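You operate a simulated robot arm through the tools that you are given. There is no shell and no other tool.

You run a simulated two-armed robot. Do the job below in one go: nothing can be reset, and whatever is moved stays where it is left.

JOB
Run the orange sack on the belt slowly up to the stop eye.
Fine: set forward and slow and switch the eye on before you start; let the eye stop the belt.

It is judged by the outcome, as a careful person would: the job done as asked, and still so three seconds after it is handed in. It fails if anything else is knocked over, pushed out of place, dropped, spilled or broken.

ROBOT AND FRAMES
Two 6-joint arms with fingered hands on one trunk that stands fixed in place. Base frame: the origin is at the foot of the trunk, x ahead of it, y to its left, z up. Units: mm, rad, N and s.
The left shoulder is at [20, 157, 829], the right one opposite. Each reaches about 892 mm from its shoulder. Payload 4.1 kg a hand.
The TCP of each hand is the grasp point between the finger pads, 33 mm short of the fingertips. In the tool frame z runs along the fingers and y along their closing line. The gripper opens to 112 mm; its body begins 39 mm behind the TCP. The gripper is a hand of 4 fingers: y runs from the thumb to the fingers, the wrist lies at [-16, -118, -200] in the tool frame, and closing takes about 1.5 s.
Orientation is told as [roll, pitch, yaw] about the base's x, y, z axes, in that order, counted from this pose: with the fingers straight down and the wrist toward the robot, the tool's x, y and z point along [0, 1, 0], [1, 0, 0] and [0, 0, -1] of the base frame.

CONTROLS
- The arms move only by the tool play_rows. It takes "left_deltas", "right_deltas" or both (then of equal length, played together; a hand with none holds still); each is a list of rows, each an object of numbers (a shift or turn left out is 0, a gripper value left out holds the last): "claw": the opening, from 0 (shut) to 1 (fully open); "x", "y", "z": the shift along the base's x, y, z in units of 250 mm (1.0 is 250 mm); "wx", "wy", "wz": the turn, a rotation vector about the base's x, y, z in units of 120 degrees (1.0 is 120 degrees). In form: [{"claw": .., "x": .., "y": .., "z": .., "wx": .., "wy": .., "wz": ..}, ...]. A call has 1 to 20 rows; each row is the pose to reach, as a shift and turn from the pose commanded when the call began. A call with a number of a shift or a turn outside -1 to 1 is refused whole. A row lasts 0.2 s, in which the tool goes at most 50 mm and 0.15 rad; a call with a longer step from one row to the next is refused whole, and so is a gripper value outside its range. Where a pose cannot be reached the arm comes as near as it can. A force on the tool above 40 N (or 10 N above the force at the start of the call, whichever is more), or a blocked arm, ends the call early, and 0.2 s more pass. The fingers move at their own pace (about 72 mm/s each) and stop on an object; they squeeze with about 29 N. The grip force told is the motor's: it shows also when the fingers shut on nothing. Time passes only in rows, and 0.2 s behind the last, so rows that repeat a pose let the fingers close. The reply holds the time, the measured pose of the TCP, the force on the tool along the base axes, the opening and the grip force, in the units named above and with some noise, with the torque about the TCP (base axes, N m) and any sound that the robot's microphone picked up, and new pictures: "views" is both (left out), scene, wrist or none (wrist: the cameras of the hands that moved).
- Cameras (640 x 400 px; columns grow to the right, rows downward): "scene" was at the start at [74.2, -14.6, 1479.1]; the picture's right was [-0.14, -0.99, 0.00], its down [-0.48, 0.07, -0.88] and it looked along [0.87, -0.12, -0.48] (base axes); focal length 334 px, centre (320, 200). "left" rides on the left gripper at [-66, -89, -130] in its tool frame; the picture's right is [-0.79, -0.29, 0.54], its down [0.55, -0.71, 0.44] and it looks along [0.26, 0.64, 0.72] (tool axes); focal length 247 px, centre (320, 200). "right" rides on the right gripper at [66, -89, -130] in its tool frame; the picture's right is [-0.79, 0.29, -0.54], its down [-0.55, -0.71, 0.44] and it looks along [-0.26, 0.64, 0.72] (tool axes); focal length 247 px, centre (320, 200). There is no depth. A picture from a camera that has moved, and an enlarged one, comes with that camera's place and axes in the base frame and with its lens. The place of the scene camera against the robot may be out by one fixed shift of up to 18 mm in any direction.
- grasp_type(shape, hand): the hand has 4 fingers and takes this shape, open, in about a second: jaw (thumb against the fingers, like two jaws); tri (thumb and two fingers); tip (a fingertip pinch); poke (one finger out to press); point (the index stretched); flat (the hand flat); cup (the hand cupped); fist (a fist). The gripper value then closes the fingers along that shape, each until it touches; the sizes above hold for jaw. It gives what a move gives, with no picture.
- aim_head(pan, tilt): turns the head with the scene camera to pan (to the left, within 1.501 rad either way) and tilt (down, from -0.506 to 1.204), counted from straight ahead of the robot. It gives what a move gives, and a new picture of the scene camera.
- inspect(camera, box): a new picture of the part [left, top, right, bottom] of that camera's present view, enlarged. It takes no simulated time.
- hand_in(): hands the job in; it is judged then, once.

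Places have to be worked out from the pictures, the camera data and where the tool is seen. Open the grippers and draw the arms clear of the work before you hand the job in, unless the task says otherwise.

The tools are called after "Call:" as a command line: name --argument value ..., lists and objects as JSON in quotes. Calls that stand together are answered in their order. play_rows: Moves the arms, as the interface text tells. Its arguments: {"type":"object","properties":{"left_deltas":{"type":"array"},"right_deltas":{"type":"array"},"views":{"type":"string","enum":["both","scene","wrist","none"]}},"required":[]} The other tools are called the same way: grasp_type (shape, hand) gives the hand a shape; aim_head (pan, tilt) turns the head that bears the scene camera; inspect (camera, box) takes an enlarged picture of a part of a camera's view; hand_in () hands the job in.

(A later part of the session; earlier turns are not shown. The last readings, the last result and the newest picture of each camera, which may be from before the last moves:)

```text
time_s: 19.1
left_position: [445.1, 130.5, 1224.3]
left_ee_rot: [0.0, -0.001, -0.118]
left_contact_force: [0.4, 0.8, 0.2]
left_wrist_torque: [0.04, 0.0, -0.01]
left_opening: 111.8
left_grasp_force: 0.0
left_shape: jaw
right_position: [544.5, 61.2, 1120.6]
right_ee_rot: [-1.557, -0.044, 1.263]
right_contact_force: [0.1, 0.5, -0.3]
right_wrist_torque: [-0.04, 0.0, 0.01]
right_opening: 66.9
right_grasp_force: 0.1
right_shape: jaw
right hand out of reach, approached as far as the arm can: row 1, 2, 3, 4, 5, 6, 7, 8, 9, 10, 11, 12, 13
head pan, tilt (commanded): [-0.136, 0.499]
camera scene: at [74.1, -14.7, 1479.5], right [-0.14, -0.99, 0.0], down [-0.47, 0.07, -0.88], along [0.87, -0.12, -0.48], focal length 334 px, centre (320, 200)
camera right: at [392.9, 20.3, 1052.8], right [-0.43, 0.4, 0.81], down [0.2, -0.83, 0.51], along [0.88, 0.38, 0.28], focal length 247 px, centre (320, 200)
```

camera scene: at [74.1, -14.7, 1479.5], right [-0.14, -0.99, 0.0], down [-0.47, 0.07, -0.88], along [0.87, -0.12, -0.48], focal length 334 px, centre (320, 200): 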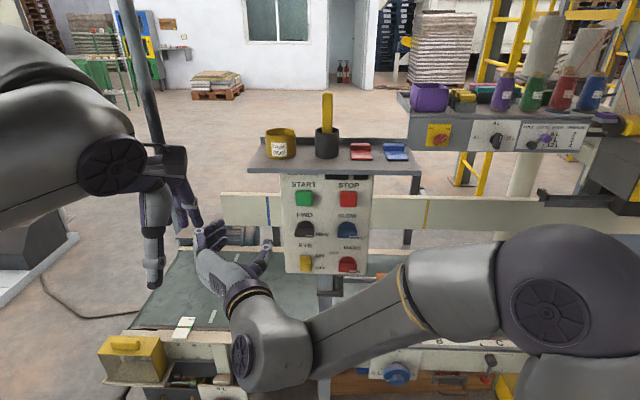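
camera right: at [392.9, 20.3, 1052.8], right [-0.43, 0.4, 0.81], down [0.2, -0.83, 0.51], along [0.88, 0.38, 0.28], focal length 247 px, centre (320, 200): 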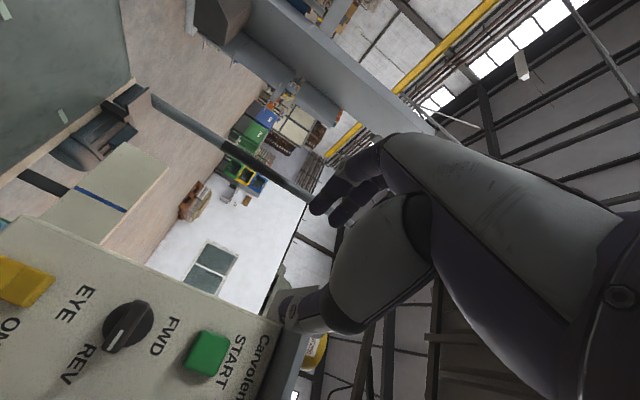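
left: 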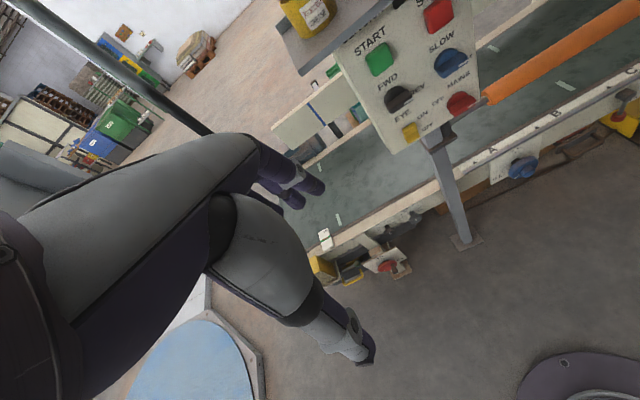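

This posture is oriented right (fingers left, thumb right) but the arm was at its fold limit; readings suggest the wrist can't come nearer than ~457 mm to the shoulder. I'll go forward and right at START's height, where the wrist stays far enough out.

Call:
play_rows --right_deltas '[{"x": 0.06, "y": -0.05}, {"x": 0.12, "y": -0.11, "wz": 0.01}, {"x": 0.18, "y": -0.18, "wz": 0.02}, {"x": 0.24, "y": -0.25, "wz": 0.035}, {"x": 0.31, "y": -0.33, "wz": 0.05}, {"x": 0.38, "y": -0.424, "wz": 0.067}, {"x": 0.38, "y": -0.424, "wz": 0.067}]' --views "both"

```text
time_s: 20.5
left_position: [447.3, 132.1, 1230.7]
left_ee_rot: [-0.007, -0.019, -0.118]
left_contact_force: [0.2, 0.0, 0.3]
left_wrist_torque: [0.03, 0.0, 0.01]
left_opening: 111.4
left_grasp_force: 0.0
left_shape: jaw
right_position: [593.3, 57.8, 1167.4]
right_ee_rot: [-1.506, -0.001, 1.298]
right_contact_force: [-1.0, -0.9, 0.7]
right_wrist_torque: [0.04, -0.01, -0.01]
right_opening: 67.6
right_grasp_force: 0.1
right_shape: jaw
right hand out of reach, approached as far as the arm can: row 1, 2, 3, 4, 5, 6
head pan, tilt (commanded): [-0.136, 0.499]
stopped in row 6 (right hand): the force on the tool passed its limit at 41 N (the readings are from after the stop); the commanded pose is now the measured one
camera scene: at [74.4, -14.6, 1479.5], right [-0.14, -0.99, 0.0], down [-0.47, 0.06, -0.88], along [0.87, -0.12, -0.48], focal length 334 px, centre (320, 200)
camera right: at [440.9, 7.9, 1108.7], right [-0.39, 0.41, 0.83], down [0.26, -0.81, 0.52], along [0.88, 0.42, 0.21], focal length 247 px, centre (320, 200)
```

scene: 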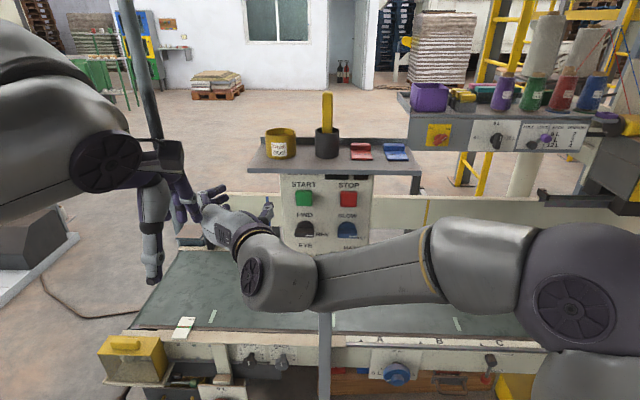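
right: 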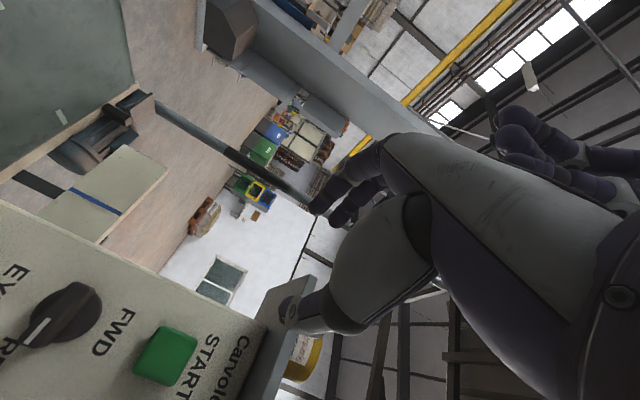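

The right hand bumped the left hand while at a joint limit; nothing else was touched. I'll take the right arm back to its start pose to recover a comfortable arm configuration, moving away from the left hand first.

Call:
play_rows --right_deltas '[{"x": -0.0566, "y": -0.0857, "z": 0.0269, "wx": 0.0457, "wy": 0.0306, "wz": -0.038}, {"x": -0.1131, "y": -0.1714, "z": 0.0537, "wx": 0.0914, "wy": 0.0611, "wz": -0.076}, {"x": -0.1697, "y": -0.2571, "z": 0.0806, "wx": 0.1371, "wy": 0.0917, "wz": -0.114}, {"x": -0.2263, "y": -0.3429, "z": 0.1074, "wx": 0.1829, "wy": 0.1223, "wz": -0.152}, {"x": -0.2829, "y": -0.4286, "z": 0.1343, "wx": 0.2286, "wy": 0.1529, "wz": -0.19}, {"x": -0.3394, "y": -0.5143, "z": 0.1611, "wx": 0.2743, "wy": 0.1834, "wz": -0.228}, {"x": -0.396, "y": -0.6, "z": 0.188, "wx": 0.32, "wy": 0.214, "wz": -0.266}, {"x": -0.4526, "y": -0.6857, "z": 0.2149, "wx": 0.3657, "wy": 0.2446, "wz": -0.304}, {"x": -0.5091, "y": -0.7714, "z": 0.2417, "wx": 0.4114, "wy": 0.2751, "wz": -0.342}, {"x": -0.5657, "y": -0.8571, "z": 0.2686, "wx": 0.4571, "wy": 0.3057, "wz": -0.38}, {"x": -0.6223, "y": -0.9429, "z": 0.2954, "wx": 0.5029, "wy": 0.3363, "wz": -0.418}, {"x": -0.68, "y": -1.0, "z": 0.32, "wx": 0.5486, "wy": 0.3669, "wz": -0.456}, {"x": -0.73, "y": -1.0, "z": 0.35, "wx": 0.5943, "wy": 0.3974, "wz": -0.494}, {"x": -0.78, "y": -1.0, "z": 0.376, "wx": 0.64, "wy": 0.428, "wz": -0.532}]' --views "both"

```text
time_s: 23.5
left_position: [447.1, 131.0, 1231.9]
left_ee_rot: [-0.009, -0.019, -0.119]
left_contact_force: [0.4, 0.6, 0.5]
left_wrist_torque: [0.01, -0.02, 0.01]
left_opening: 111.7
left_grasp_force: 0.0
left_shape: jaw
right_position: [398.4, -193.4, 1260.4]
right_ee_rot: [0.001, -0.002, -0.115]
right_contact_force: [0.1, -0.8, -0.1]
right_wrist_torque: [-0.01, 0.02, -0.01]
right_opening: 67.4
right_grasp_force: 0.0
right_shape: jaw
head pan, tilt (commanded): [-0.136, 0.499]
camera scene: at [74.4, -14.6, 1479.5], right [-0.14, -0.99, 0.0], down [-0.47, 0.06, -0.88], along [0.87, -0.12, -0.48], focal length 334 px, centre (320, 200)
camera right: at [317.0, -117.5, 1389.6], right [0.19, -0.82, 0.54], down [-0.77, -0.47, -0.44], along [0.61, -0.33, -0.72], focal length 247 px, centre (320, 200)
```

scene: 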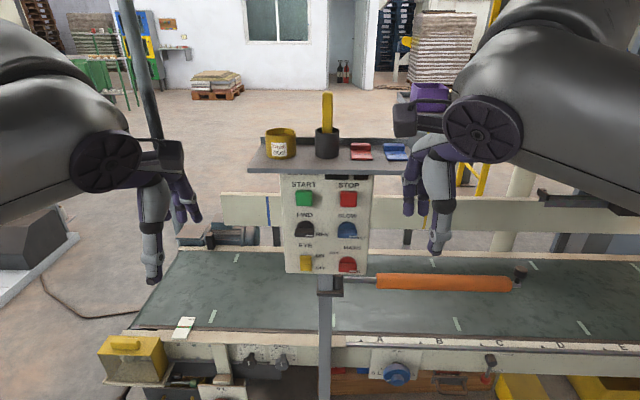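
right: 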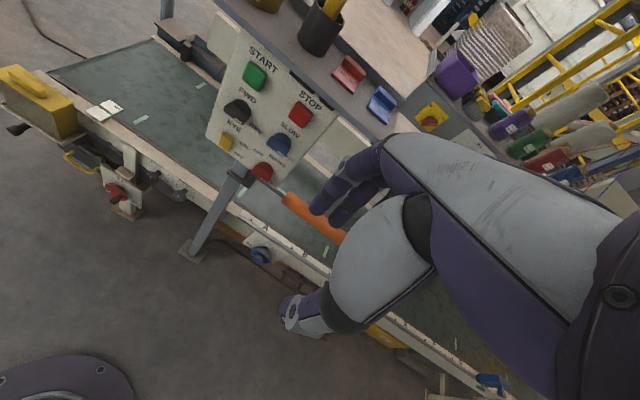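

Recovered cleanly. This time I'll pitch only about 60° so that the line from wrist to fingertips lies along the panel normal, and stage in front of the black knob, a little above it.

Call:
play_rows --right_deltas '[{"claw": 0.5, "x": 0.0789, "y": 0.0471, "z": -0.0601, "wx": -0.0059, "wy": -0.0412, "wz": -0.002}, {"x": 0.1577, "y": 0.0943, "z": -0.1203, "wx": -0.0118, "wy": -0.0825, "wz": -0.004}, {"x": 0.2366, "y": 0.1414, "z": -0.1804, "wx": -0.0178, "wy": -0.1237, "wz": -0.006}, {"x": 0.3155, "y": 0.1885, "z": -0.2405, "wx": -0.0237, "wy": -0.1649, "wz": -0.008}, {"x": 0.3943, "y": 0.2357, "z": -0.3007, "wx": -0.0296, "wy": -0.2062, "wz": -0.01}, {"x": 0.4732, "y": 0.2828, "z": -0.3608, "wx": -0.0355, "wy": -0.2474, "wz": -0.012}, {"x": 0.5521, "y": 0.3299, "z": -0.4209, "wx": -0.0414, "wy": -0.2886, "wz": -0.014}, {"x": 0.6309, "y": 0.3771, "z": -0.4811, "wx": -0.0473, "wy": -0.3299, "wz": -0.016}, {"x": 0.7098, "y": 0.4242, "z": -0.5412, "wx": -0.0533, "wy": -0.3711, "wz": -0.018}, {"x": 0.7887, "y": 0.4713, "z": -0.6013, "wx": -0.0592, "wy": -0.4123, "wz": -0.02}, {"x": 0.8675, "y": 0.5185, "z": -0.6615, "wx": -0.0651, "wy": -0.4536, "wz": -0.022}, {"x": 0.9464, "y": 0.5656, "z": -0.7216, "wx": -0.071, "wy": -0.4948, "wz": -0.024}, {"x": 0.9464, "y": 0.5656, "z": -0.7216, "wx": -0.071, "wy": -0.4948, "wz": -0.024}]' --views "both"

Call:
inspect --camera "scene" --box '[220, 170, 400, 300]'

Call:
inspect --camera "left" --box '[300, 0, 540, 200]'

```text
time_s: 26.3
left_position: [446.2, 131.3, 1230.8]
left_ee_rot: [-0.007, -0.02, -0.118]
left_contact_force: [0.1, -0.1, -0.2]
left_wrist_torque: [0.0, 0.0, 0.02]
left_opening: 111.7
left_grasp_force: 0.1
left_shape: jaw
right_position: [638.1, -53.8, 1078.3]
right_ee_rot: [0.002, -1.054, -0.173]
right_contact_force: [0.4, 0.7, 0.2]
right_wrist_torque: [-0.01, -0.01, -0.01]
right_opening: 56.1
right_grasp_force: 0.2
right_shape: jaw
head pan, tilt (commanded): [-0.136, 0.499]
camera scene: at [74.2, -14.7, 1479.5], right [-0.14, -0.99, 0.0], down [-0.47, 0.07, -0.88], along [0.87, -0.12, -0.48], focal length 334 px, centre (320, 200)
camera right: at [494.9, 38.4, 1064.8], right [-0.46, -0.73, 0.52], down [-0.07, -0.55, -0.83], along [0.89, -0.41, 0.2], focal length 247 px, centre (320, 200)
```

scene: 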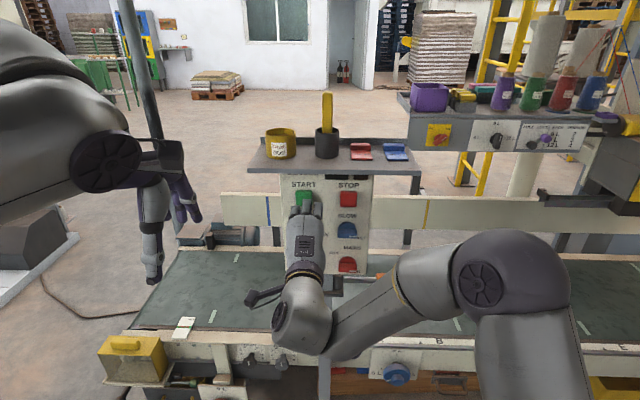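
right: 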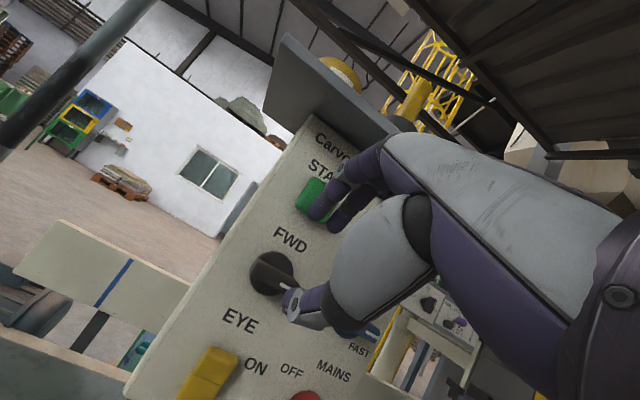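

```text
3.08 times, centred on (310, 235) of scene
camera zoom: at [74.2, -14.7, 1479.5], right [-0.14, -0.99, 0.0], down [-0.47, 0.07, -0.88], along [0.87, -0.12, -0.48], focal length 1028 px, centre (351, 92)
```

zoom: 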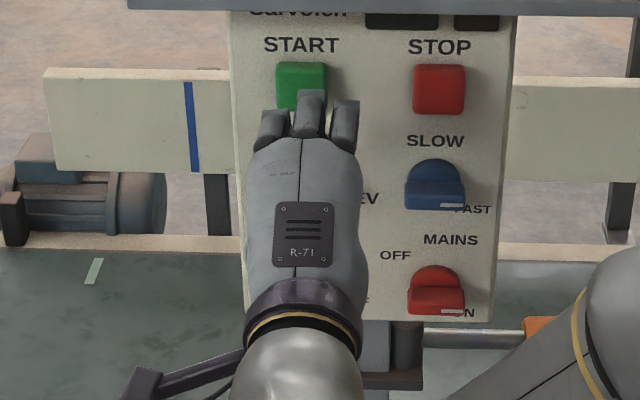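

```text
2.00 times, centred on (420, 100) of left
camera zoom: at [347.4, 77.5, 1360.8], right [-0.37, -0.76, -0.54], down [-0.63, 0.63, -0.45], along [0.68, 0.17, -0.71], focal length 494 px, centre (120, 400)
```

zoom: 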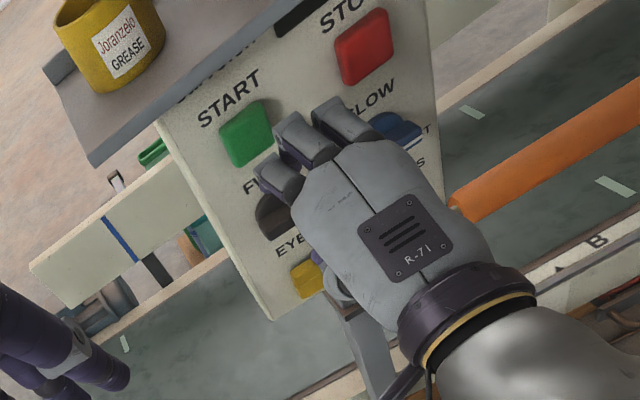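

Reached as asked: TCP (638, -54, 1078), pitch -1.05, and the knob appears where I predicted in the wrist view. I'll zoom in on the knob from the wrist camera to get the bar's size before going in.

Call:
inspect --camera "right" --box '[225, 220, 335, 330]'

Call:
inspect --camera "right" --box '[150, 180, 420, 400]'

```text
3.64 times, centred on (280, 275) of right
camera zoom: at [494.9, 38.4, 1064.8], right [-0.46, -0.73, 0.52], down [-0.07, -0.55, -0.83], along [0.89, -0.41, 0.2], focal length 898 px, centre (466, -73)
```

zoom: 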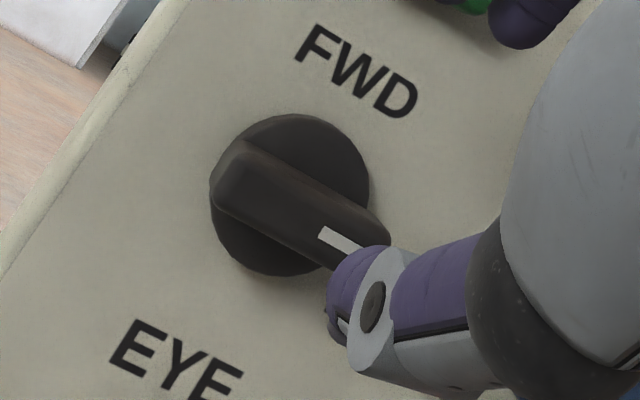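

```text
1.82 times, centred on (285, 290) of right
camera zoom: at [494.9, 38.4, 1064.8], right [-0.46, -0.73, 0.52], down [-0.07, -0.55, -0.83], along [0.89, -0.41, 0.2], focal length 449 px, centre (384, 36)
```

zoom: 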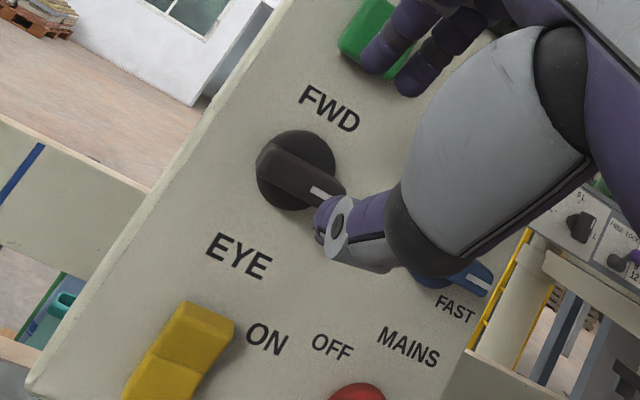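

The bar is about 44 × 14 mm on a 43 mm disc, level and pointing at REV. I'll lower to the knob's height with the fingertips just in front of the bar, pitching 10° more so the fingers straddle it.

Call:
play_rows --right_deltas '[{"x": 0.0, "y": 0.0, "z": -0.04, "wx": -0.004, "wy": -0.025}, {"x": 0.02, "y": -0.003, "z": -0.08, "wx": -0.008, "wy": -0.05}, {"x": 0.045, "y": -0.006, "z": -0.12, "wx": -0.012, "wy": -0.07}, {"x": 0.068, "y": -0.009, "z": -0.145, "wx": -0.0137, "wy": -0.079}, {"x": 0.068, "y": -0.009, "z": -0.145, "wx": -0.0137, "wy": -0.079}]' --views "both"

Call:
inspect --camera "right" --box '[200, 140, 420, 340]'

Call:
inspect --camera "left" --box '[360, 20, 500, 140]'

Call:
inspect --camera "scene" --box '[260, 190, 380, 280]'

```text
time_s: 27.5
left_position: [446.7, 130.6, 1231.0]
left_ee_rot: [-0.008, -0.019, -0.12]
left_contact_force: [-0.2, -0.2, 0.7]
left_wrist_torque: [0.04, 0.06, -0.02]
left_opening: 111.7
left_grasp_force: 0.0
left_shape: jaw
right_position: [653.7, -55.6, 1043.1]
right_ee_rot: [0.0, -1.22, -0.171]
right_contact_force: [-0.1, -0.3, -0.5]
right_wrist_torque: [-0.01, -0.03, 0.03]
right_opening: 56.5
right_grasp_force: 0.1
right_shape: jaw
head pan, tilt (commanded): [-0.136, 0.499]
camera scene: at [74.3, -14.6, 1479.5], right [-0.14, -0.99, 0.0], down [-0.47, 0.07, -0.88], along [0.87, -0.12, -0.48], focal length 334 px, centre (320, 200)
camera right: at [514.1, 36.1, 1003.5], right [-0.54, -0.71, 0.45], down [0.07, -0.57, -0.82], along [0.84, -0.41, 0.36], focal length 247 px, centre (320, 200)
```

scene: 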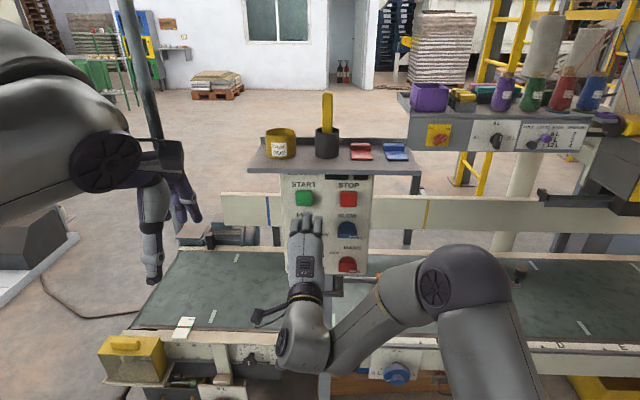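
right: 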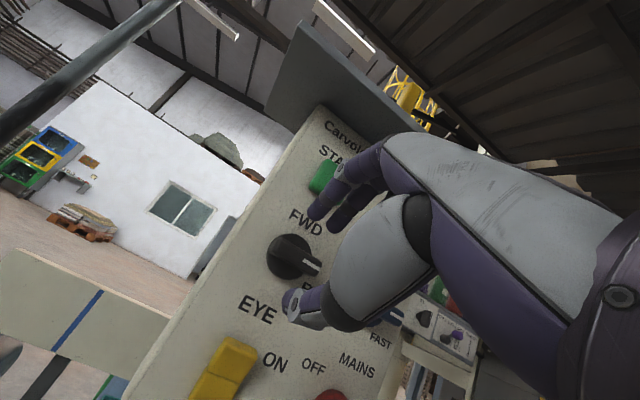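

```text
2.00 times, centred on (310, 240) of right
camera zoom: at [514.1, 36.1, 1003.5], right [-0.54, -0.71, 0.45], down [0.07, -0.57, -0.82], along [0.84, -0.41, 0.36], focal length 494 px, centre (340, 120)
```

zoom: 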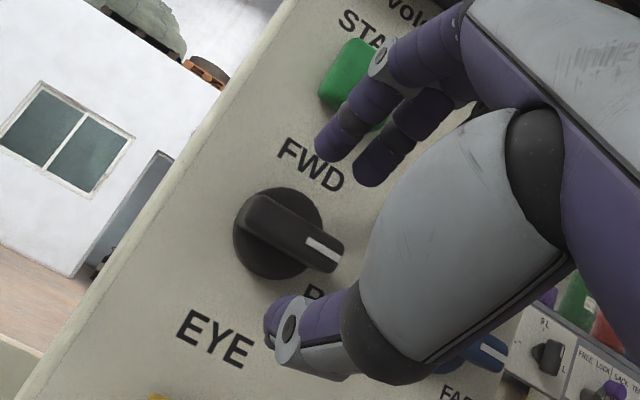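

```text
3.33 times, centred on (430, 80) of left
camera zoom: at [347.5, 77.6, 1360.8], right [-0.37, -0.76, -0.54], down [-0.63, 0.63, -0.45], along [0.68, 0.17, -0.71], focal length 823 px, centre (-47, 600)
```

zoom: 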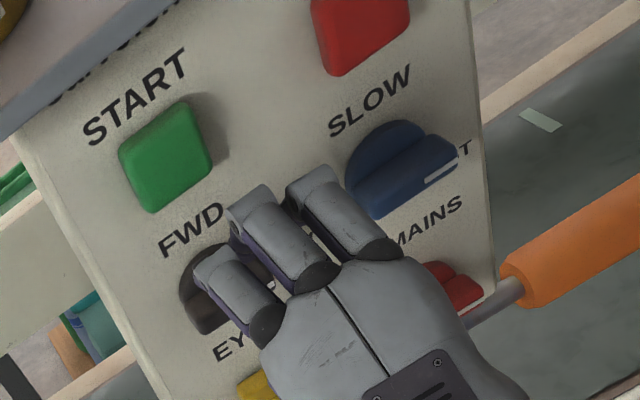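

```text
4.44 times, centred on (320, 235) of scene
camera zoom: at [74.3, -14.6, 1479.5], right [-0.14, -0.99, 0.0], down [-0.47, 0.07, -0.88], along [0.87, -0.12, -0.48], focal length 1484 px, centre (320, 44)
```

zoom: 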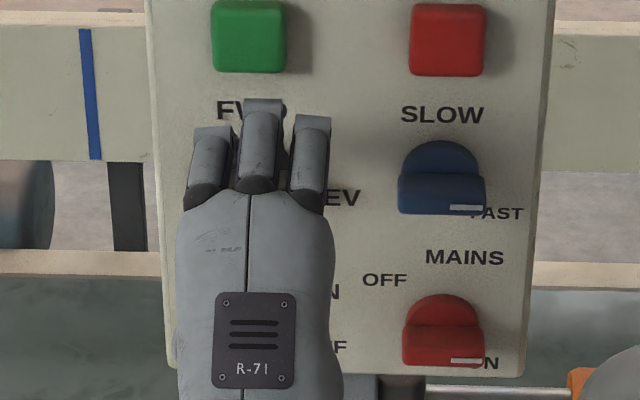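

The fingers and thumb straddle the bar nicely and the pose is accurate. I'll close to about 32 mm so the fingertips clear the disc, then slide in about 22 mm along the normal so the tips overlap the bar.

Call:
play_rows --right_deltas '[{"claw": 0.29}, {"claw": 0.29}, {"claw": 0.29, "x": 0.03, "y": -0.005, "z": -0.001}, {"x": 0.06, "y": -0.01, "z": -0.003}, {"x": 0.0864, "y": -0.0152, "z": -0.004}, {"x": 0.0864, "y": -0.0152, "z": -0.004}]' --views "both"

Call:
inspect --camera "right" --box '[200, 140, 420, 340]'

Call:
inspect --camera "left" --box '[360, 20, 500, 140]'

Call:
inspect --camera "scene" --box '[260, 190, 380, 280]'

```text
time_s: 28.9
left_position: [446.9, 130.9, 1230.6]
left_ee_rot: [-0.006, -0.02, -0.119]
left_contact_force: [-0.2, -0.8, -0.4]
left_wrist_torque: [0.02, 0.01, 0.02]
left_opening: 111.6
left_grasp_force: 0.0
left_shape: jaw
right_position: [673.7, -59.3, 1042.3]
right_ee_rot: [-0.001, -1.221, -0.173]
right_contact_force: [0.4, 0.0, -0.6]
right_wrist_torque: [-0.01, 0.01, 0.0]
right_opening: 32.7
right_grasp_force: 0.1
right_shape: jaw
head pan, tilt (commanded): [-0.136, 0.499]
camera scene: at [74.3, -14.6, 1479.5], right [-0.14, -0.99, 0.0], down [-0.47, 0.07, -0.88], along [0.87, -0.12, -0.48], focal length 334 px, centre (320, 200)
camera right: at [534.8, 33.1, 1002.1], right [-0.54, -0.71, 0.45], down [0.07, -0.57, -0.82], along [0.84, -0.41, 0.36], focal length 247 px, centre (320, 200)
```

scene: 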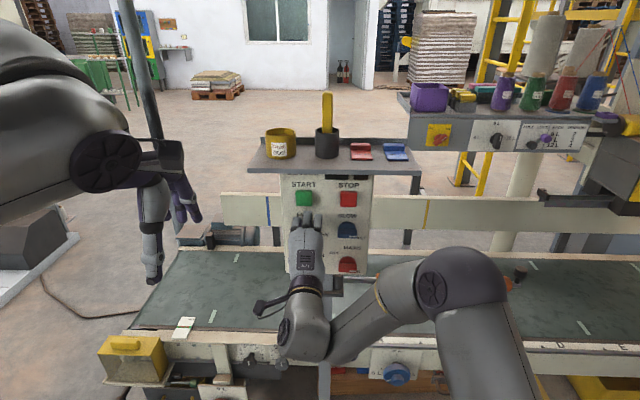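
right: 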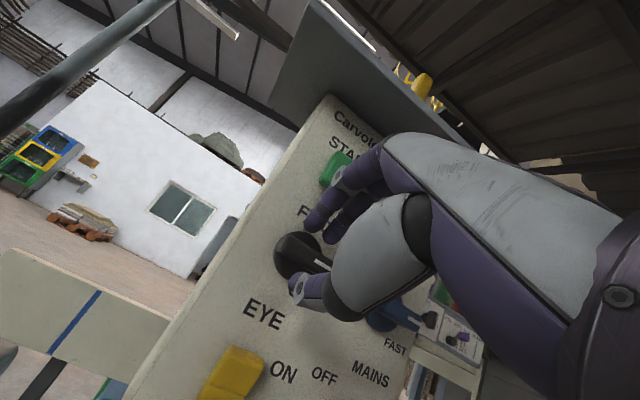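

```text
2.00 times, centred on (310, 240) of right
camera zoom: at [534.8, 33.1, 1002.1], right [-0.54, -0.71, 0.45], down [0.07, -0.57, -0.82], along [0.84, -0.41, 0.36], focal length 494 px, centre (340, 120)
```

zoom: 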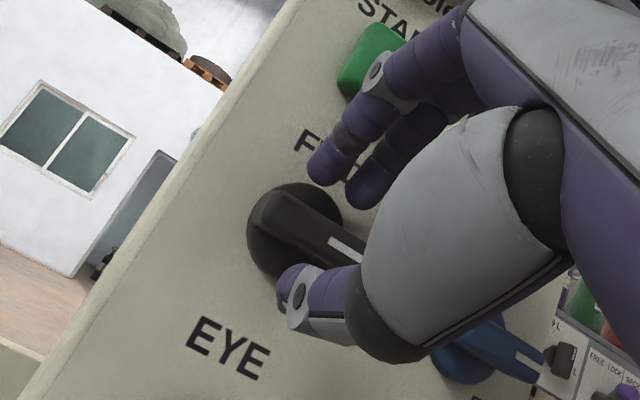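

```text
3.33 times, centred on (430, 80) of left
camera zoom: at [347.5, 77.6, 1360.8], right [-0.37, -0.76, -0.54], down [-0.63, 0.63, -0.45], along [0.68, 0.17, -0.71], focal length 823 px, centre (-47, 600)
```

zoom: 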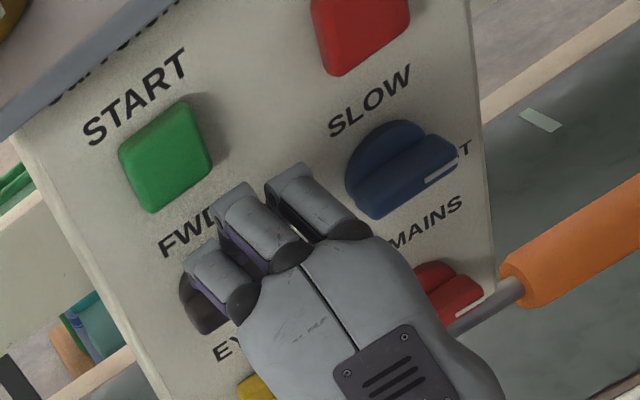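

```text
4.44 times, centred on (320, 235) of scene
camera zoom: at [74.3, -14.6, 1479.5], right [-0.14, -0.99, 0.0], down [-0.47, 0.07, -0.88], along [0.87, -0.12, -0.48], focal length 1484 px, centre (320, 44)
```

zoom: 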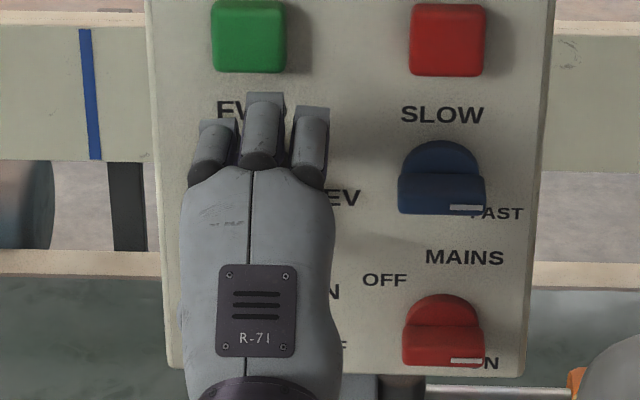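

No contact yet, opening 33 mm, and the fingertips overlap the bar's front only slightly. I'll go in 5 mm further and close on the bar, watching the opening.

Call:
play_rows --right_deltas '[{"x": 0.01, "y": -0.0017}, {"x": 0.02, "y": -0.0034}, {"x": 0.02, "y": -0.0034, "claw": 0.2}, {"x": 0.02, "y": -0.0034, "claw": 0.1}, {"x": 0.02, "y": -0.0034, "claw": 0.1}, {"x": 0.02, "y": -0.0034, "claw": 0.1}]' --views "both"

Call:
inspect --camera "right" --box '[220, 140, 400, 320]'

Call:
inspect --camera "left" --box '[360, 20, 500, 140]'

```text
time_s: 30.3
left_position: [446.8, 131.2, 1231.8]
left_ee_rot: [-0.008, -0.02, -0.119]
left_contact_force: [0.4, -0.3, 0.0]
left_wrist_torque: [0.0, -0.02, 0.01]
left_opening: 111.6
left_grasp_force: 0.1
left_shape: jaw
right_position: [677.9, -58.9, 1042.0]
right_ee_rot: [-0.003, -1.221, -0.169]
right_contact_force: [-2.0, 0.7, -3.1]
right_wrist_torque: [0.01, 0.13, 0.0]
right_opening: 11.9
right_grasp_force: 0.0
right_shape: jaw
head pan, tilt (commanded): [-0.136, 0.499]
camera scene: at [74.3, -14.6, 1479.5], right [-0.14, -0.99, 0.0], down [-0.47, 0.06, -0.88], along [0.87, -0.12, -0.48], focal length 334 px, centre (320, 200)
camera right: at [539.8, 32.3, 1002.8], right [-0.54, -0.71, 0.45], down [0.07, -0.57, -0.82], along [0.84, -0.41, 0.36], focal length 247 px, centre (320, 200)
```

scene: 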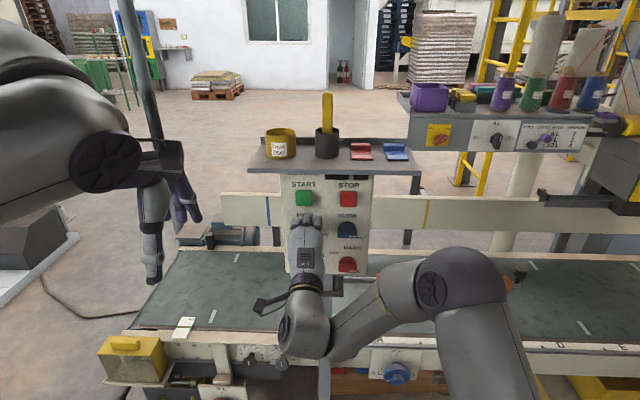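
right: 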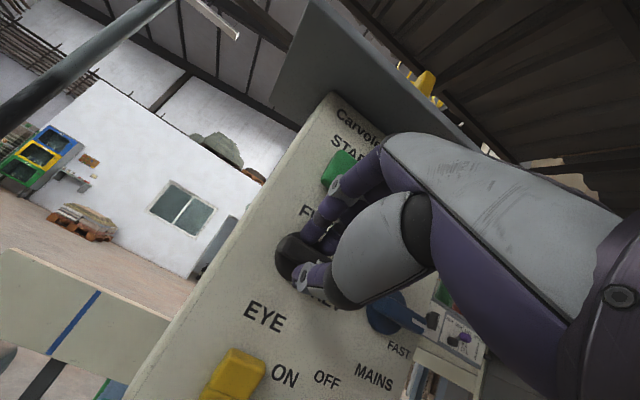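

```text
2.22 times, centred on (310, 230) of right
camera zoom: at [539.8, 32.3, 1002.8], right [-0.54, -0.71, 0.45], down [0.07, -0.57, -0.82], along [0.84, -0.41, 0.36], focal length 549 px, centre (342, 133)
```

zoom: 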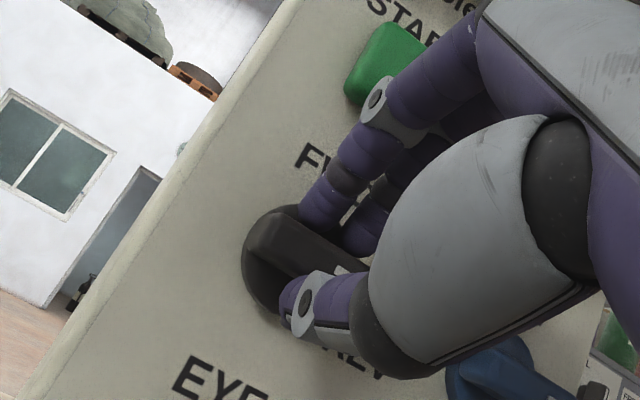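

```text
3.33 times, centred on (430, 80) of left
camera zoom: at [347.5, 77.6, 1360.8], right [-0.37, -0.76, -0.54], down [-0.63, 0.63, -0.45], along [0.68, 0.17, -0.71], focal length 823 px, centre (-47, 600)
```

zoom: 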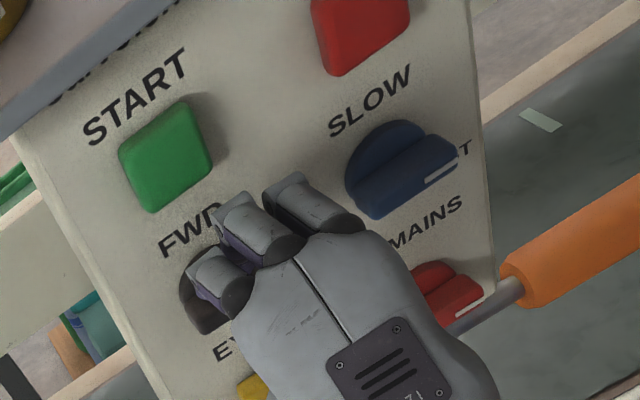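

The thumb and fingers close around the bar with almost no side force, TCP (678, -59, 1042). I'll squeeze and roll the hand 45° counter-clockwise about the knob's axis, then check.

Call:
play_rows --right_deltas '[{"claw": 0.0}, {"claw": 0.0}, {"x": 0.0008, "y": 0.0046, "z": -0.0008, "wx": -0.0616, "wy": 0.0108}, {"x": 0.0016, "y": 0.0091, "z": -0.0022, "wx": -0.1231, "wy": 0.0215}, {"x": 0.0023, "y": 0.0133, "z": -0.0041, "wx": -0.1847, "wy": 0.0323}, {"x": 0.003, "y": 0.0173, "z": -0.0066, "wx": -0.2462, "wy": 0.043}, {"x": 0.0036, "y": 0.0209, "z": -0.0096, "wx": -0.3078, "wy": 0.0538}, {"x": 0.0042, "y": 0.024, "z": -0.0131, "wx": -0.3694, "wy": 0.0645}]' --views "both"

Call:
inspect --camera "right" --box '[220, 140, 400, 320]'

Call:
inspect --camera "left" --box '[360, 20, 500, 140]'

```text
time_s: 32.1
left_position: [445.9, 132.3, 1230.2]
left_ee_rot: [-0.007, -0.019, -0.117]
left_contact_force: [0.4, 0.2, -0.4]
left_wrist_torque: [-0.04, 0.0, -0.01]
left_opening: 111.5
left_grasp_force: 0.0
left_shape: jaw
right_position: [669.1, -15.6, 1056.6]
right_ee_rot: [-1.215, -0.716, 0.866]
right_contact_force: [0.8, 0.9, -0.7]
right_wrist_torque: [0.01, -0.01, -0.02]
right_opening: 7.8
right_grasp_force: 29.2
right_shape: jaw
right hand out of reach, approached as far as the arm can: row 3, 4, 5, 6, 7, 8
head pan, tilt (commanded): [-0.136, 0.499]
camera scene: at [74.2, -14.3, 1479.5], right [-0.14, -0.99, 0.0], down [-0.47, 0.06, -0.88], along [0.87, -0.12, -0.48], focal length 334 px, centre (320, 200)
camera right: at [522.4, 35.8, 985.0], right [-0.43, -0.15, 0.89], down [-0.05, -0.98, -0.19], along [0.9, -0.12, 0.41], focal length 247 px, centre (320, 200)
```

scene: 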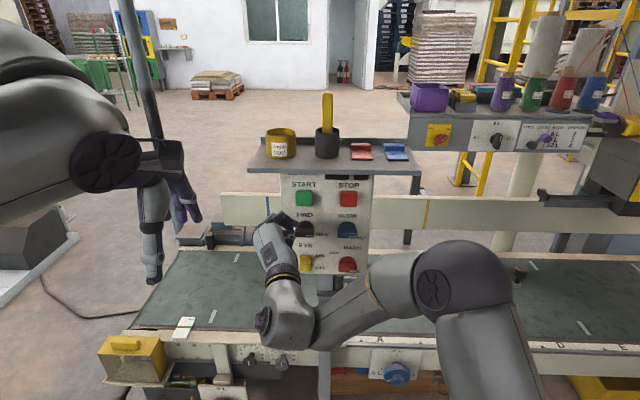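
right: 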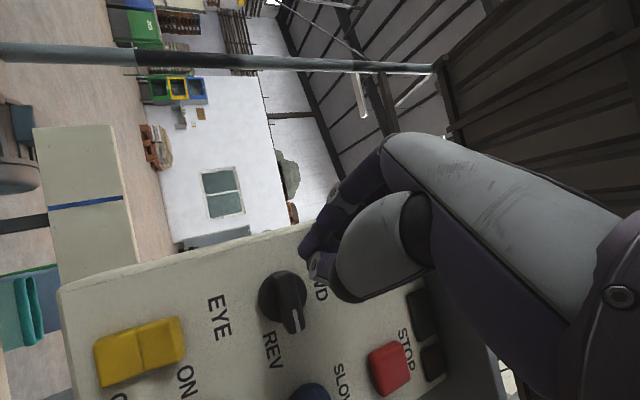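

```text
2.22 times, centred on (310, 230) of right
camera zoom: at [522.4, 35.8, 985.0], right [-0.43, -0.15, 0.89], down [-0.05, -0.98, -0.19], along [0.9, -0.12, 0.41], focal length 549 px, centre (342, 133)
```

zoom: 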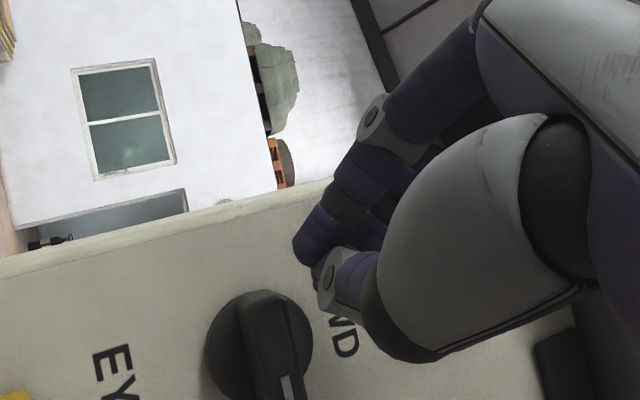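

```text
3.33 times, centred on (430, 80) of left
camera zoom: at [347.4, 77.9, 1360.8], right [-0.37, -0.76, -0.54], down [-0.63, 0.63, -0.45], along [0.68, 0.17, -0.71], focal length 823 px, centre (-47, 600)
```

zoom: 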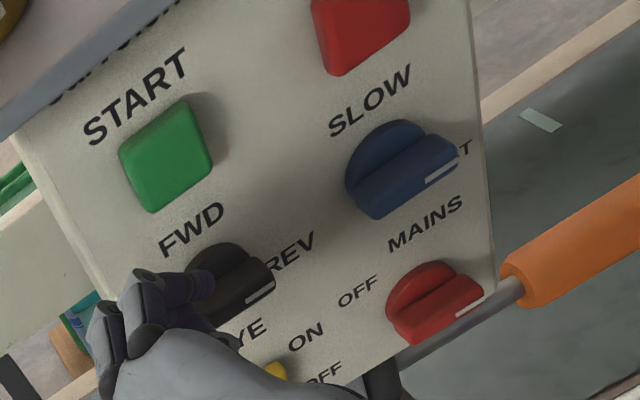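

Rolling that way is at the right arm's joint limit: the hand slid off the bar to the left, and the knob still points to REV. The left arm mirrors this and should roll freely in the direction I need, so I'll retract the right arm to its start pose.

Call:
play_rows --right_deltas '[{"x": -0.08, "y": 0.014, "z": 0.04}, {"x": -0.16, "y": 0.028, "z": 0.1}, {"x": -0.2364, "y": -0.0564, "z": 0.1652, "wx": 0.0369, "wy": 0.0433, "wz": -0.0177}, {"x": -0.3128, "y": -0.1408, "z": 0.2304, "wx": 0.0738, "wy": 0.0865, "wz": -0.0353}, {"x": -0.3892, "y": -0.2252, "z": 0.2956, "wx": 0.1107, "wy": 0.1298, "wz": -0.053}, {"x": -0.4656, "y": -0.3096, "z": 0.3608, "wx": 0.1476, "wy": 0.1731, "wz": -0.0706}, {"x": -0.542, "y": -0.394, "z": 0.426, "wx": 0.1845, "wy": 0.2163, "wz": -0.0882}, {"x": -0.6184, "y": -0.4784, "z": 0.4912, "wx": 0.2214, "wy": 0.2596, "wz": -0.1059}, {"x": -0.6948, "y": -0.5628, "z": 0.5564, "wx": 0.2582, "wy": 0.3028, "wz": -0.1235}, {"x": -0.7712, "y": -0.6472, "z": 0.6216, "wx": 0.2951, "wy": 0.3461, "wz": -0.1412}, {"x": -0.8476, "y": -0.7316, "z": 0.6868, "wx": 0.332, "wy": 0.3894, "wz": -0.1588}, {"x": -0.924, "y": -0.816, "z": 0.752, "wx": 0.3689, "wy": 0.4326, "wz": -0.1765}, {"x": -1.0, "y": -0.9, "z": 0.816, "wx": 0.4058, "wy": 0.4759, "wz": -0.1941}]' --views "both"

Call:
inspect --camera "scene" --box '[270, 165, 390, 280]'

```text
time_s: 34.9
left_position: [446.4, 131.3, 1230.6]
left_ee_rot: [-0.008, -0.019, -0.12]
left_contact_force: [-0.4, 0.2, -0.1]
left_wrist_torque: [-0.01, 0.01, -0.01]
left_opening: 112.0
left_grasp_force: 0.0
left_shape: jaw
right_position: [421.5, -244.1, 1260.7]
right_ee_rot: [0.011, -0.046, -0.116]
right_contact_force: [0.3, 0.6, -0.1]
right_wrist_torque: [-0.05, 0.01, -0.03]
right_opening: 7.3
right_grasp_force: 28.9
right_shape: jaw
right hand out of reach, approached as far as the arm can: row 1
head pan, tilt (commanded): [-0.136, 0.499]
camera scene: at [74.4, -14.4, 1479.5], right [-0.14, -0.99, 0.0], down [-0.47, 0.06, -0.88], along [0.87, -0.12, -0.48], focal length 334 px, centre (320, 200)
camera right: at [334.7, -168.5, 1386.6], right [0.17, -0.82, 0.54], down [-0.75, -0.47, -0.47], along [0.64, -0.33, -0.69], focal length 247 px, centre (320, 200)
```

scene: 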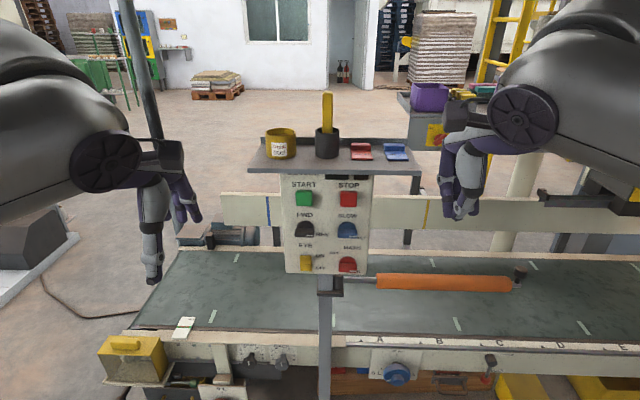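
right: 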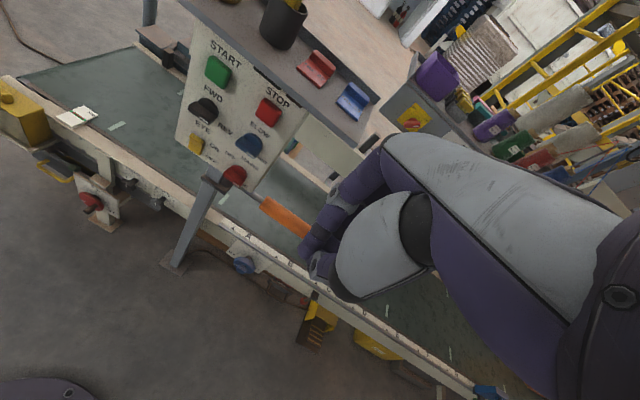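

```text
3.48 times, centred on (330, 222) of scene
camera zoom: at [74.4, -14.4, 1479.5], right [-0.14, -0.99, 0.0], down [-0.47, 0.06, -0.88], along [0.87, -0.12, -0.48], focal length 1162 px, centre (285, 122)
```

zoom: 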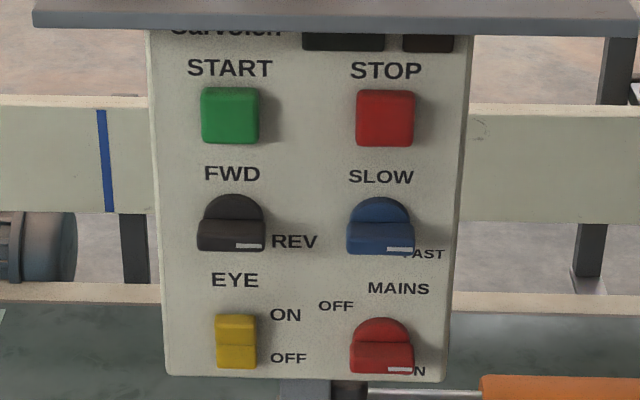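

Panel is unchanged. Now I'll bring the left hand to the same standoff in front of the black knob: pitch about 60°, yaw -0.17, half open.

Call:
play_rows --left_deltas '[{"claw": 0.5, "x": 0.0647, "y": -0.0613, "z": -0.051, "wx": -0.006, "wy": -0.0405, "wz": -0.0019}, {"x": 0.1293, "y": -0.1227, "z": -0.102, "wx": -0.0119, "wy": -0.0811, "wz": -0.0038}, {"x": 0.194, "y": -0.184, "z": -0.153, "wx": -0.0179, "wy": -0.1216, "wz": -0.0056}, {"x": 0.2587, "y": -0.2453, "z": -0.204, "wx": -0.0239, "wy": -0.1622, "wz": -0.0075}, {"x": 0.3233, "y": -0.3067, "z": -0.255, "wx": -0.0298, "wy": -0.2027, "wz": -0.0094}, {"x": 0.388, "y": -0.368, "z": -0.306, "wx": -0.0358, "wy": -0.2433, "wz": -0.0113}, {"x": 0.4527, "y": -0.4293, "z": -0.357, "wx": -0.0418, "wy": -0.2838, "wz": -0.0131}, {"x": 0.5173, "y": -0.4907, "z": -0.408, "wx": -0.0477, "wy": -0.3243, "wz": -0.015}, {"x": 0.582, "y": -0.552, "z": -0.459, "wx": -0.0537, "wy": -0.3649, "wz": -0.0169}, {"x": 0.6467, "y": -0.6133, "z": -0.51, "wx": -0.0597, "wy": -0.4054, "wz": -0.0188}, {"x": 0.7113, "y": -0.6747, "z": -0.561, "wx": -0.0656, "wy": -0.446, "wz": -0.0206}, {"x": 0.776, "y": -0.736, "z": -0.612, "wx": -0.0716, "wy": -0.4865, "wz": -0.0225}, {"x": 0.776, "y": -0.736, "z": -0.612, "wx": -0.0716, "wy": -0.4865, "wz": -0.0225}]' --views "both"

Call:
inspect --camera "scene" --box '[240, 170, 400, 290]'

Call:
inspect --camera "right" --box '[150, 20, 320, 200]'

```text
time_s: 37.7
left_position: [632.8, -70.8, 1088.1]
left_ee_rot: [-0.011, -1.041, -0.148]
left_contact_force: [0.5, 0.4, 0.5]
left_wrist_torque: [-0.02, 0.0, -0.01]
left_opening: 56.4
left_grasp_force: 0.3
left_shape: jaw
left hand out of reach, approached as far as the arm can: row 12, 13
right_position: [423.0, -244.7, 1259.8]
right_ee_rot: [0.009, -0.047, -0.114]
right_contact_force: [0.0, 0.3, 1.2]
right_wrist_torque: [0.02, -0.05, 0.04]
right_opening: 7.3
right_grasp_force: 28.9
right_shape: jaw
head pan, tilt (commanded): [-0.136, 0.499]
camera scene: at [74.2, -14.6, 1479.5], right [-0.14, -0.99, 0.0], down [-0.47, 0.06, -0.88], along [0.87, -0.12, -0.48], focal length 334 px, centre (320, 200)
camera left: at [467.3, -110.8, 1077.7], right [0.19, -0.84, -0.51], down [0.1, 0.54, -0.84], along [0.98, 0.11, 0.19], focal length 247 px, centre (320, 200)
```

scene: 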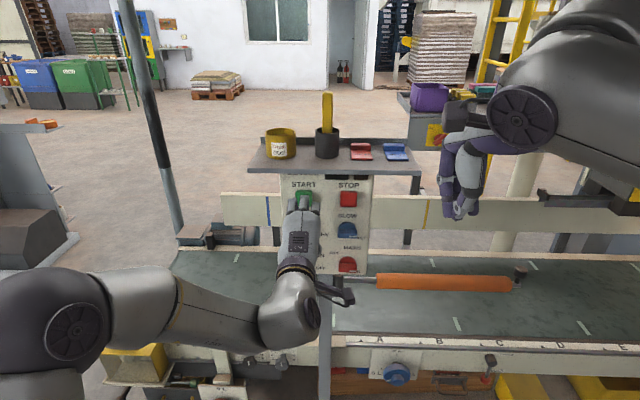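
left: 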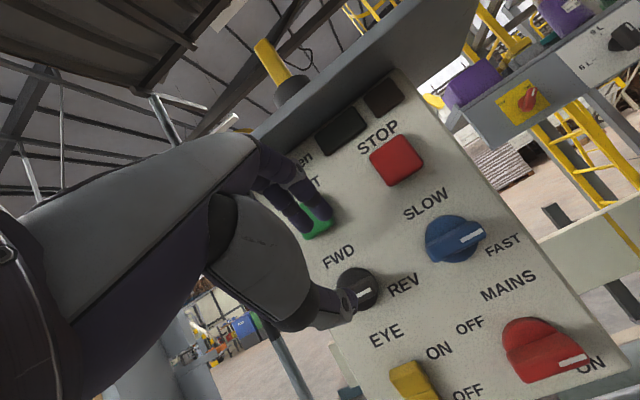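

```text
3.33 times, centred on (320, 230) of scene
camera zoom: at [74.2, -14.6, 1479.5], right [-0.14, -0.99, 0.0], down [-0.47, 0.06, -0.88], along [0.87, -0.12, -0.48], focal length 1113 px, centre (320, 100)
```

zoom: 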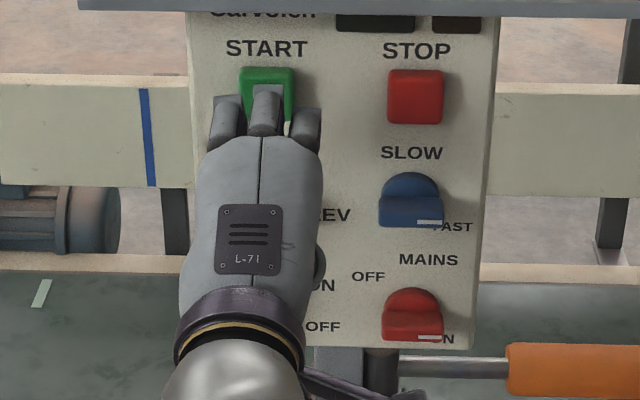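

```text
2.22 times, centred on (235, 110) of right
camera zoom: at [334.9, -168.3, 1386.4], right [0.17, -0.82, 0.54], down [-0.75, -0.47, -0.47], along [0.64, -0.33, -0.69], focal length 549 px, centre (509, 400)
```

zoom: 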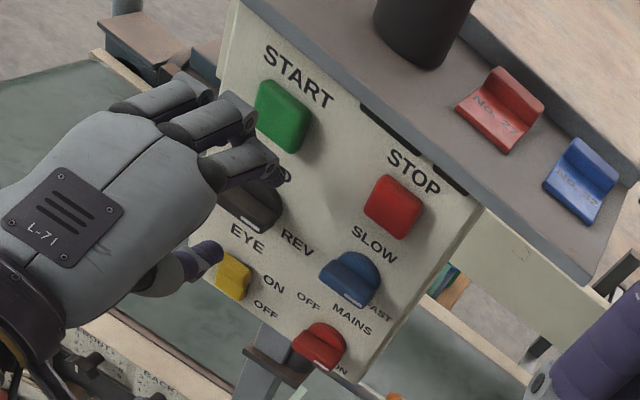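

The left hand is just at its limit with the fingers straight up, but rolled slightly counter-clockwise it should be free, which is the way I must turn. I'll stage in front of the black knob with a 15° pre-roll and pitch of 70°.

Call:
play_rows --left_deltas '[{"x": 0.0, "y": 0.03, "z": -0.06, "wx": -0.034, "wy": -0.016, "wz": -0.003}, {"x": 0.016, "y": 0.05, "z": -0.12, "wx": -0.069, "wy": -0.032, "wz": -0.006}, {"x": 0.048, "y": 0.064, "z": -0.168, "wx": -0.103, "wy": -0.048, "wz": -0.009}, {"x": 0.088, "y": 0.07, "z": -0.184, "wx": -0.137, "wy": -0.064, "wz": -0.0115}, {"x": 0.088, "y": 0.07, "z": -0.184, "wx": -0.137, "wy": -0.064, "wz": -0.0115}]' --views "both"

Call:
inspect --camera "right" --box '[150, 40, 290, 190]'

Call:
inspect --camera "left" --box '[220, 140, 440, 380]'

```text
time_s: 38.9
left_position: [629.0, -97.3, 1056.9]
left_ee_rot: [-0.683, -1.123, 0.465]
left_contact_force: [0.4, -0.5, -0.1]
left_wrist_torque: [-0.04, -0.03, 0.02]
left_opening: 56.2
left_grasp_force: 0.1
left_shape: jaw
left hand out of reach, approached as far as the arm can: row 1, 2, 3, 4, 5
right_position: [422.3, -244.0, 1261.6]
right_ee_rot: [0.009, -0.047, -0.114]
right_contact_force: [0.0, 0.1, 0.2]
right_wrist_torque: [0.0, 0.01, 0.04]
right_opening: 7.5
right_grasp_force: 28.8
right_shape: jaw
head pan, tilt (commanded): [-0.136, 0.499]
camera scene: at [74.3, -14.8, 1479.5], right [-0.14, -0.99, 0.0], down [-0.47, 0.07, -0.88], along [0.87, -0.12, -0.48], focal length 334 px, centre (320, 200)
camera left: at [465.7, -143.9, 1039.2], right [0.25, -0.94, -0.22], down [0.21, 0.28, -0.94], along [0.94, 0.19, 0.27], focal length 247 px, centre (320, 200)
```

scene: 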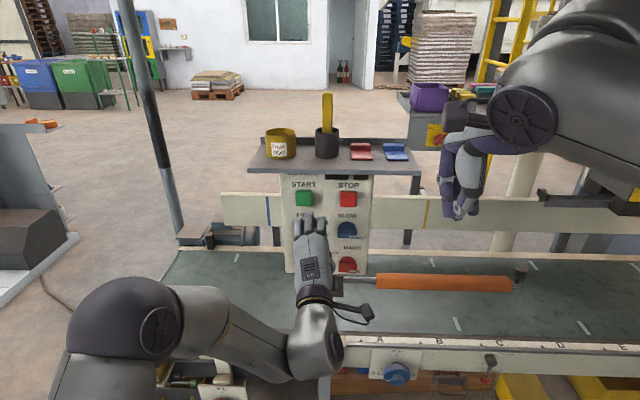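
left: 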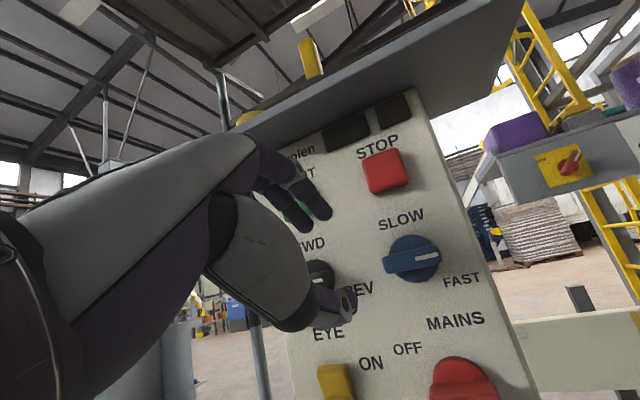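

```text
2.67 times, centred on (220, 115) of right
camera zoom: at [334.9, -168.5, 1386.4], right [0.17, -0.82, 0.54], down [-0.75, -0.47, -0.47], along [0.64, -0.33, -0.69], focal length 659 px, centre (587, 427)
```

zoom: 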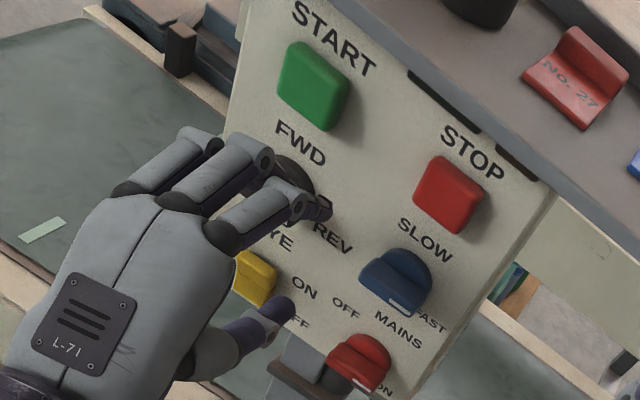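

```text
1.67 times, centred on (330, 260) of left
camera zoom: at [465.7, -143.9, 1039.2], right [0.25, -0.94, -0.22], down [0.21, 0.28, -0.94], along [0.94, 0.19, 0.27], focal length 412 px, centre (303, 100)
```

zoom: 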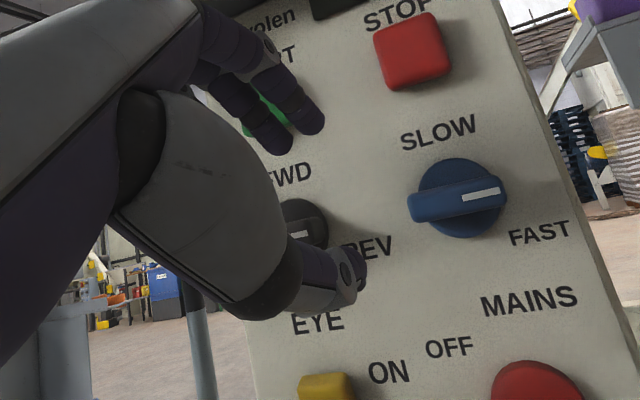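

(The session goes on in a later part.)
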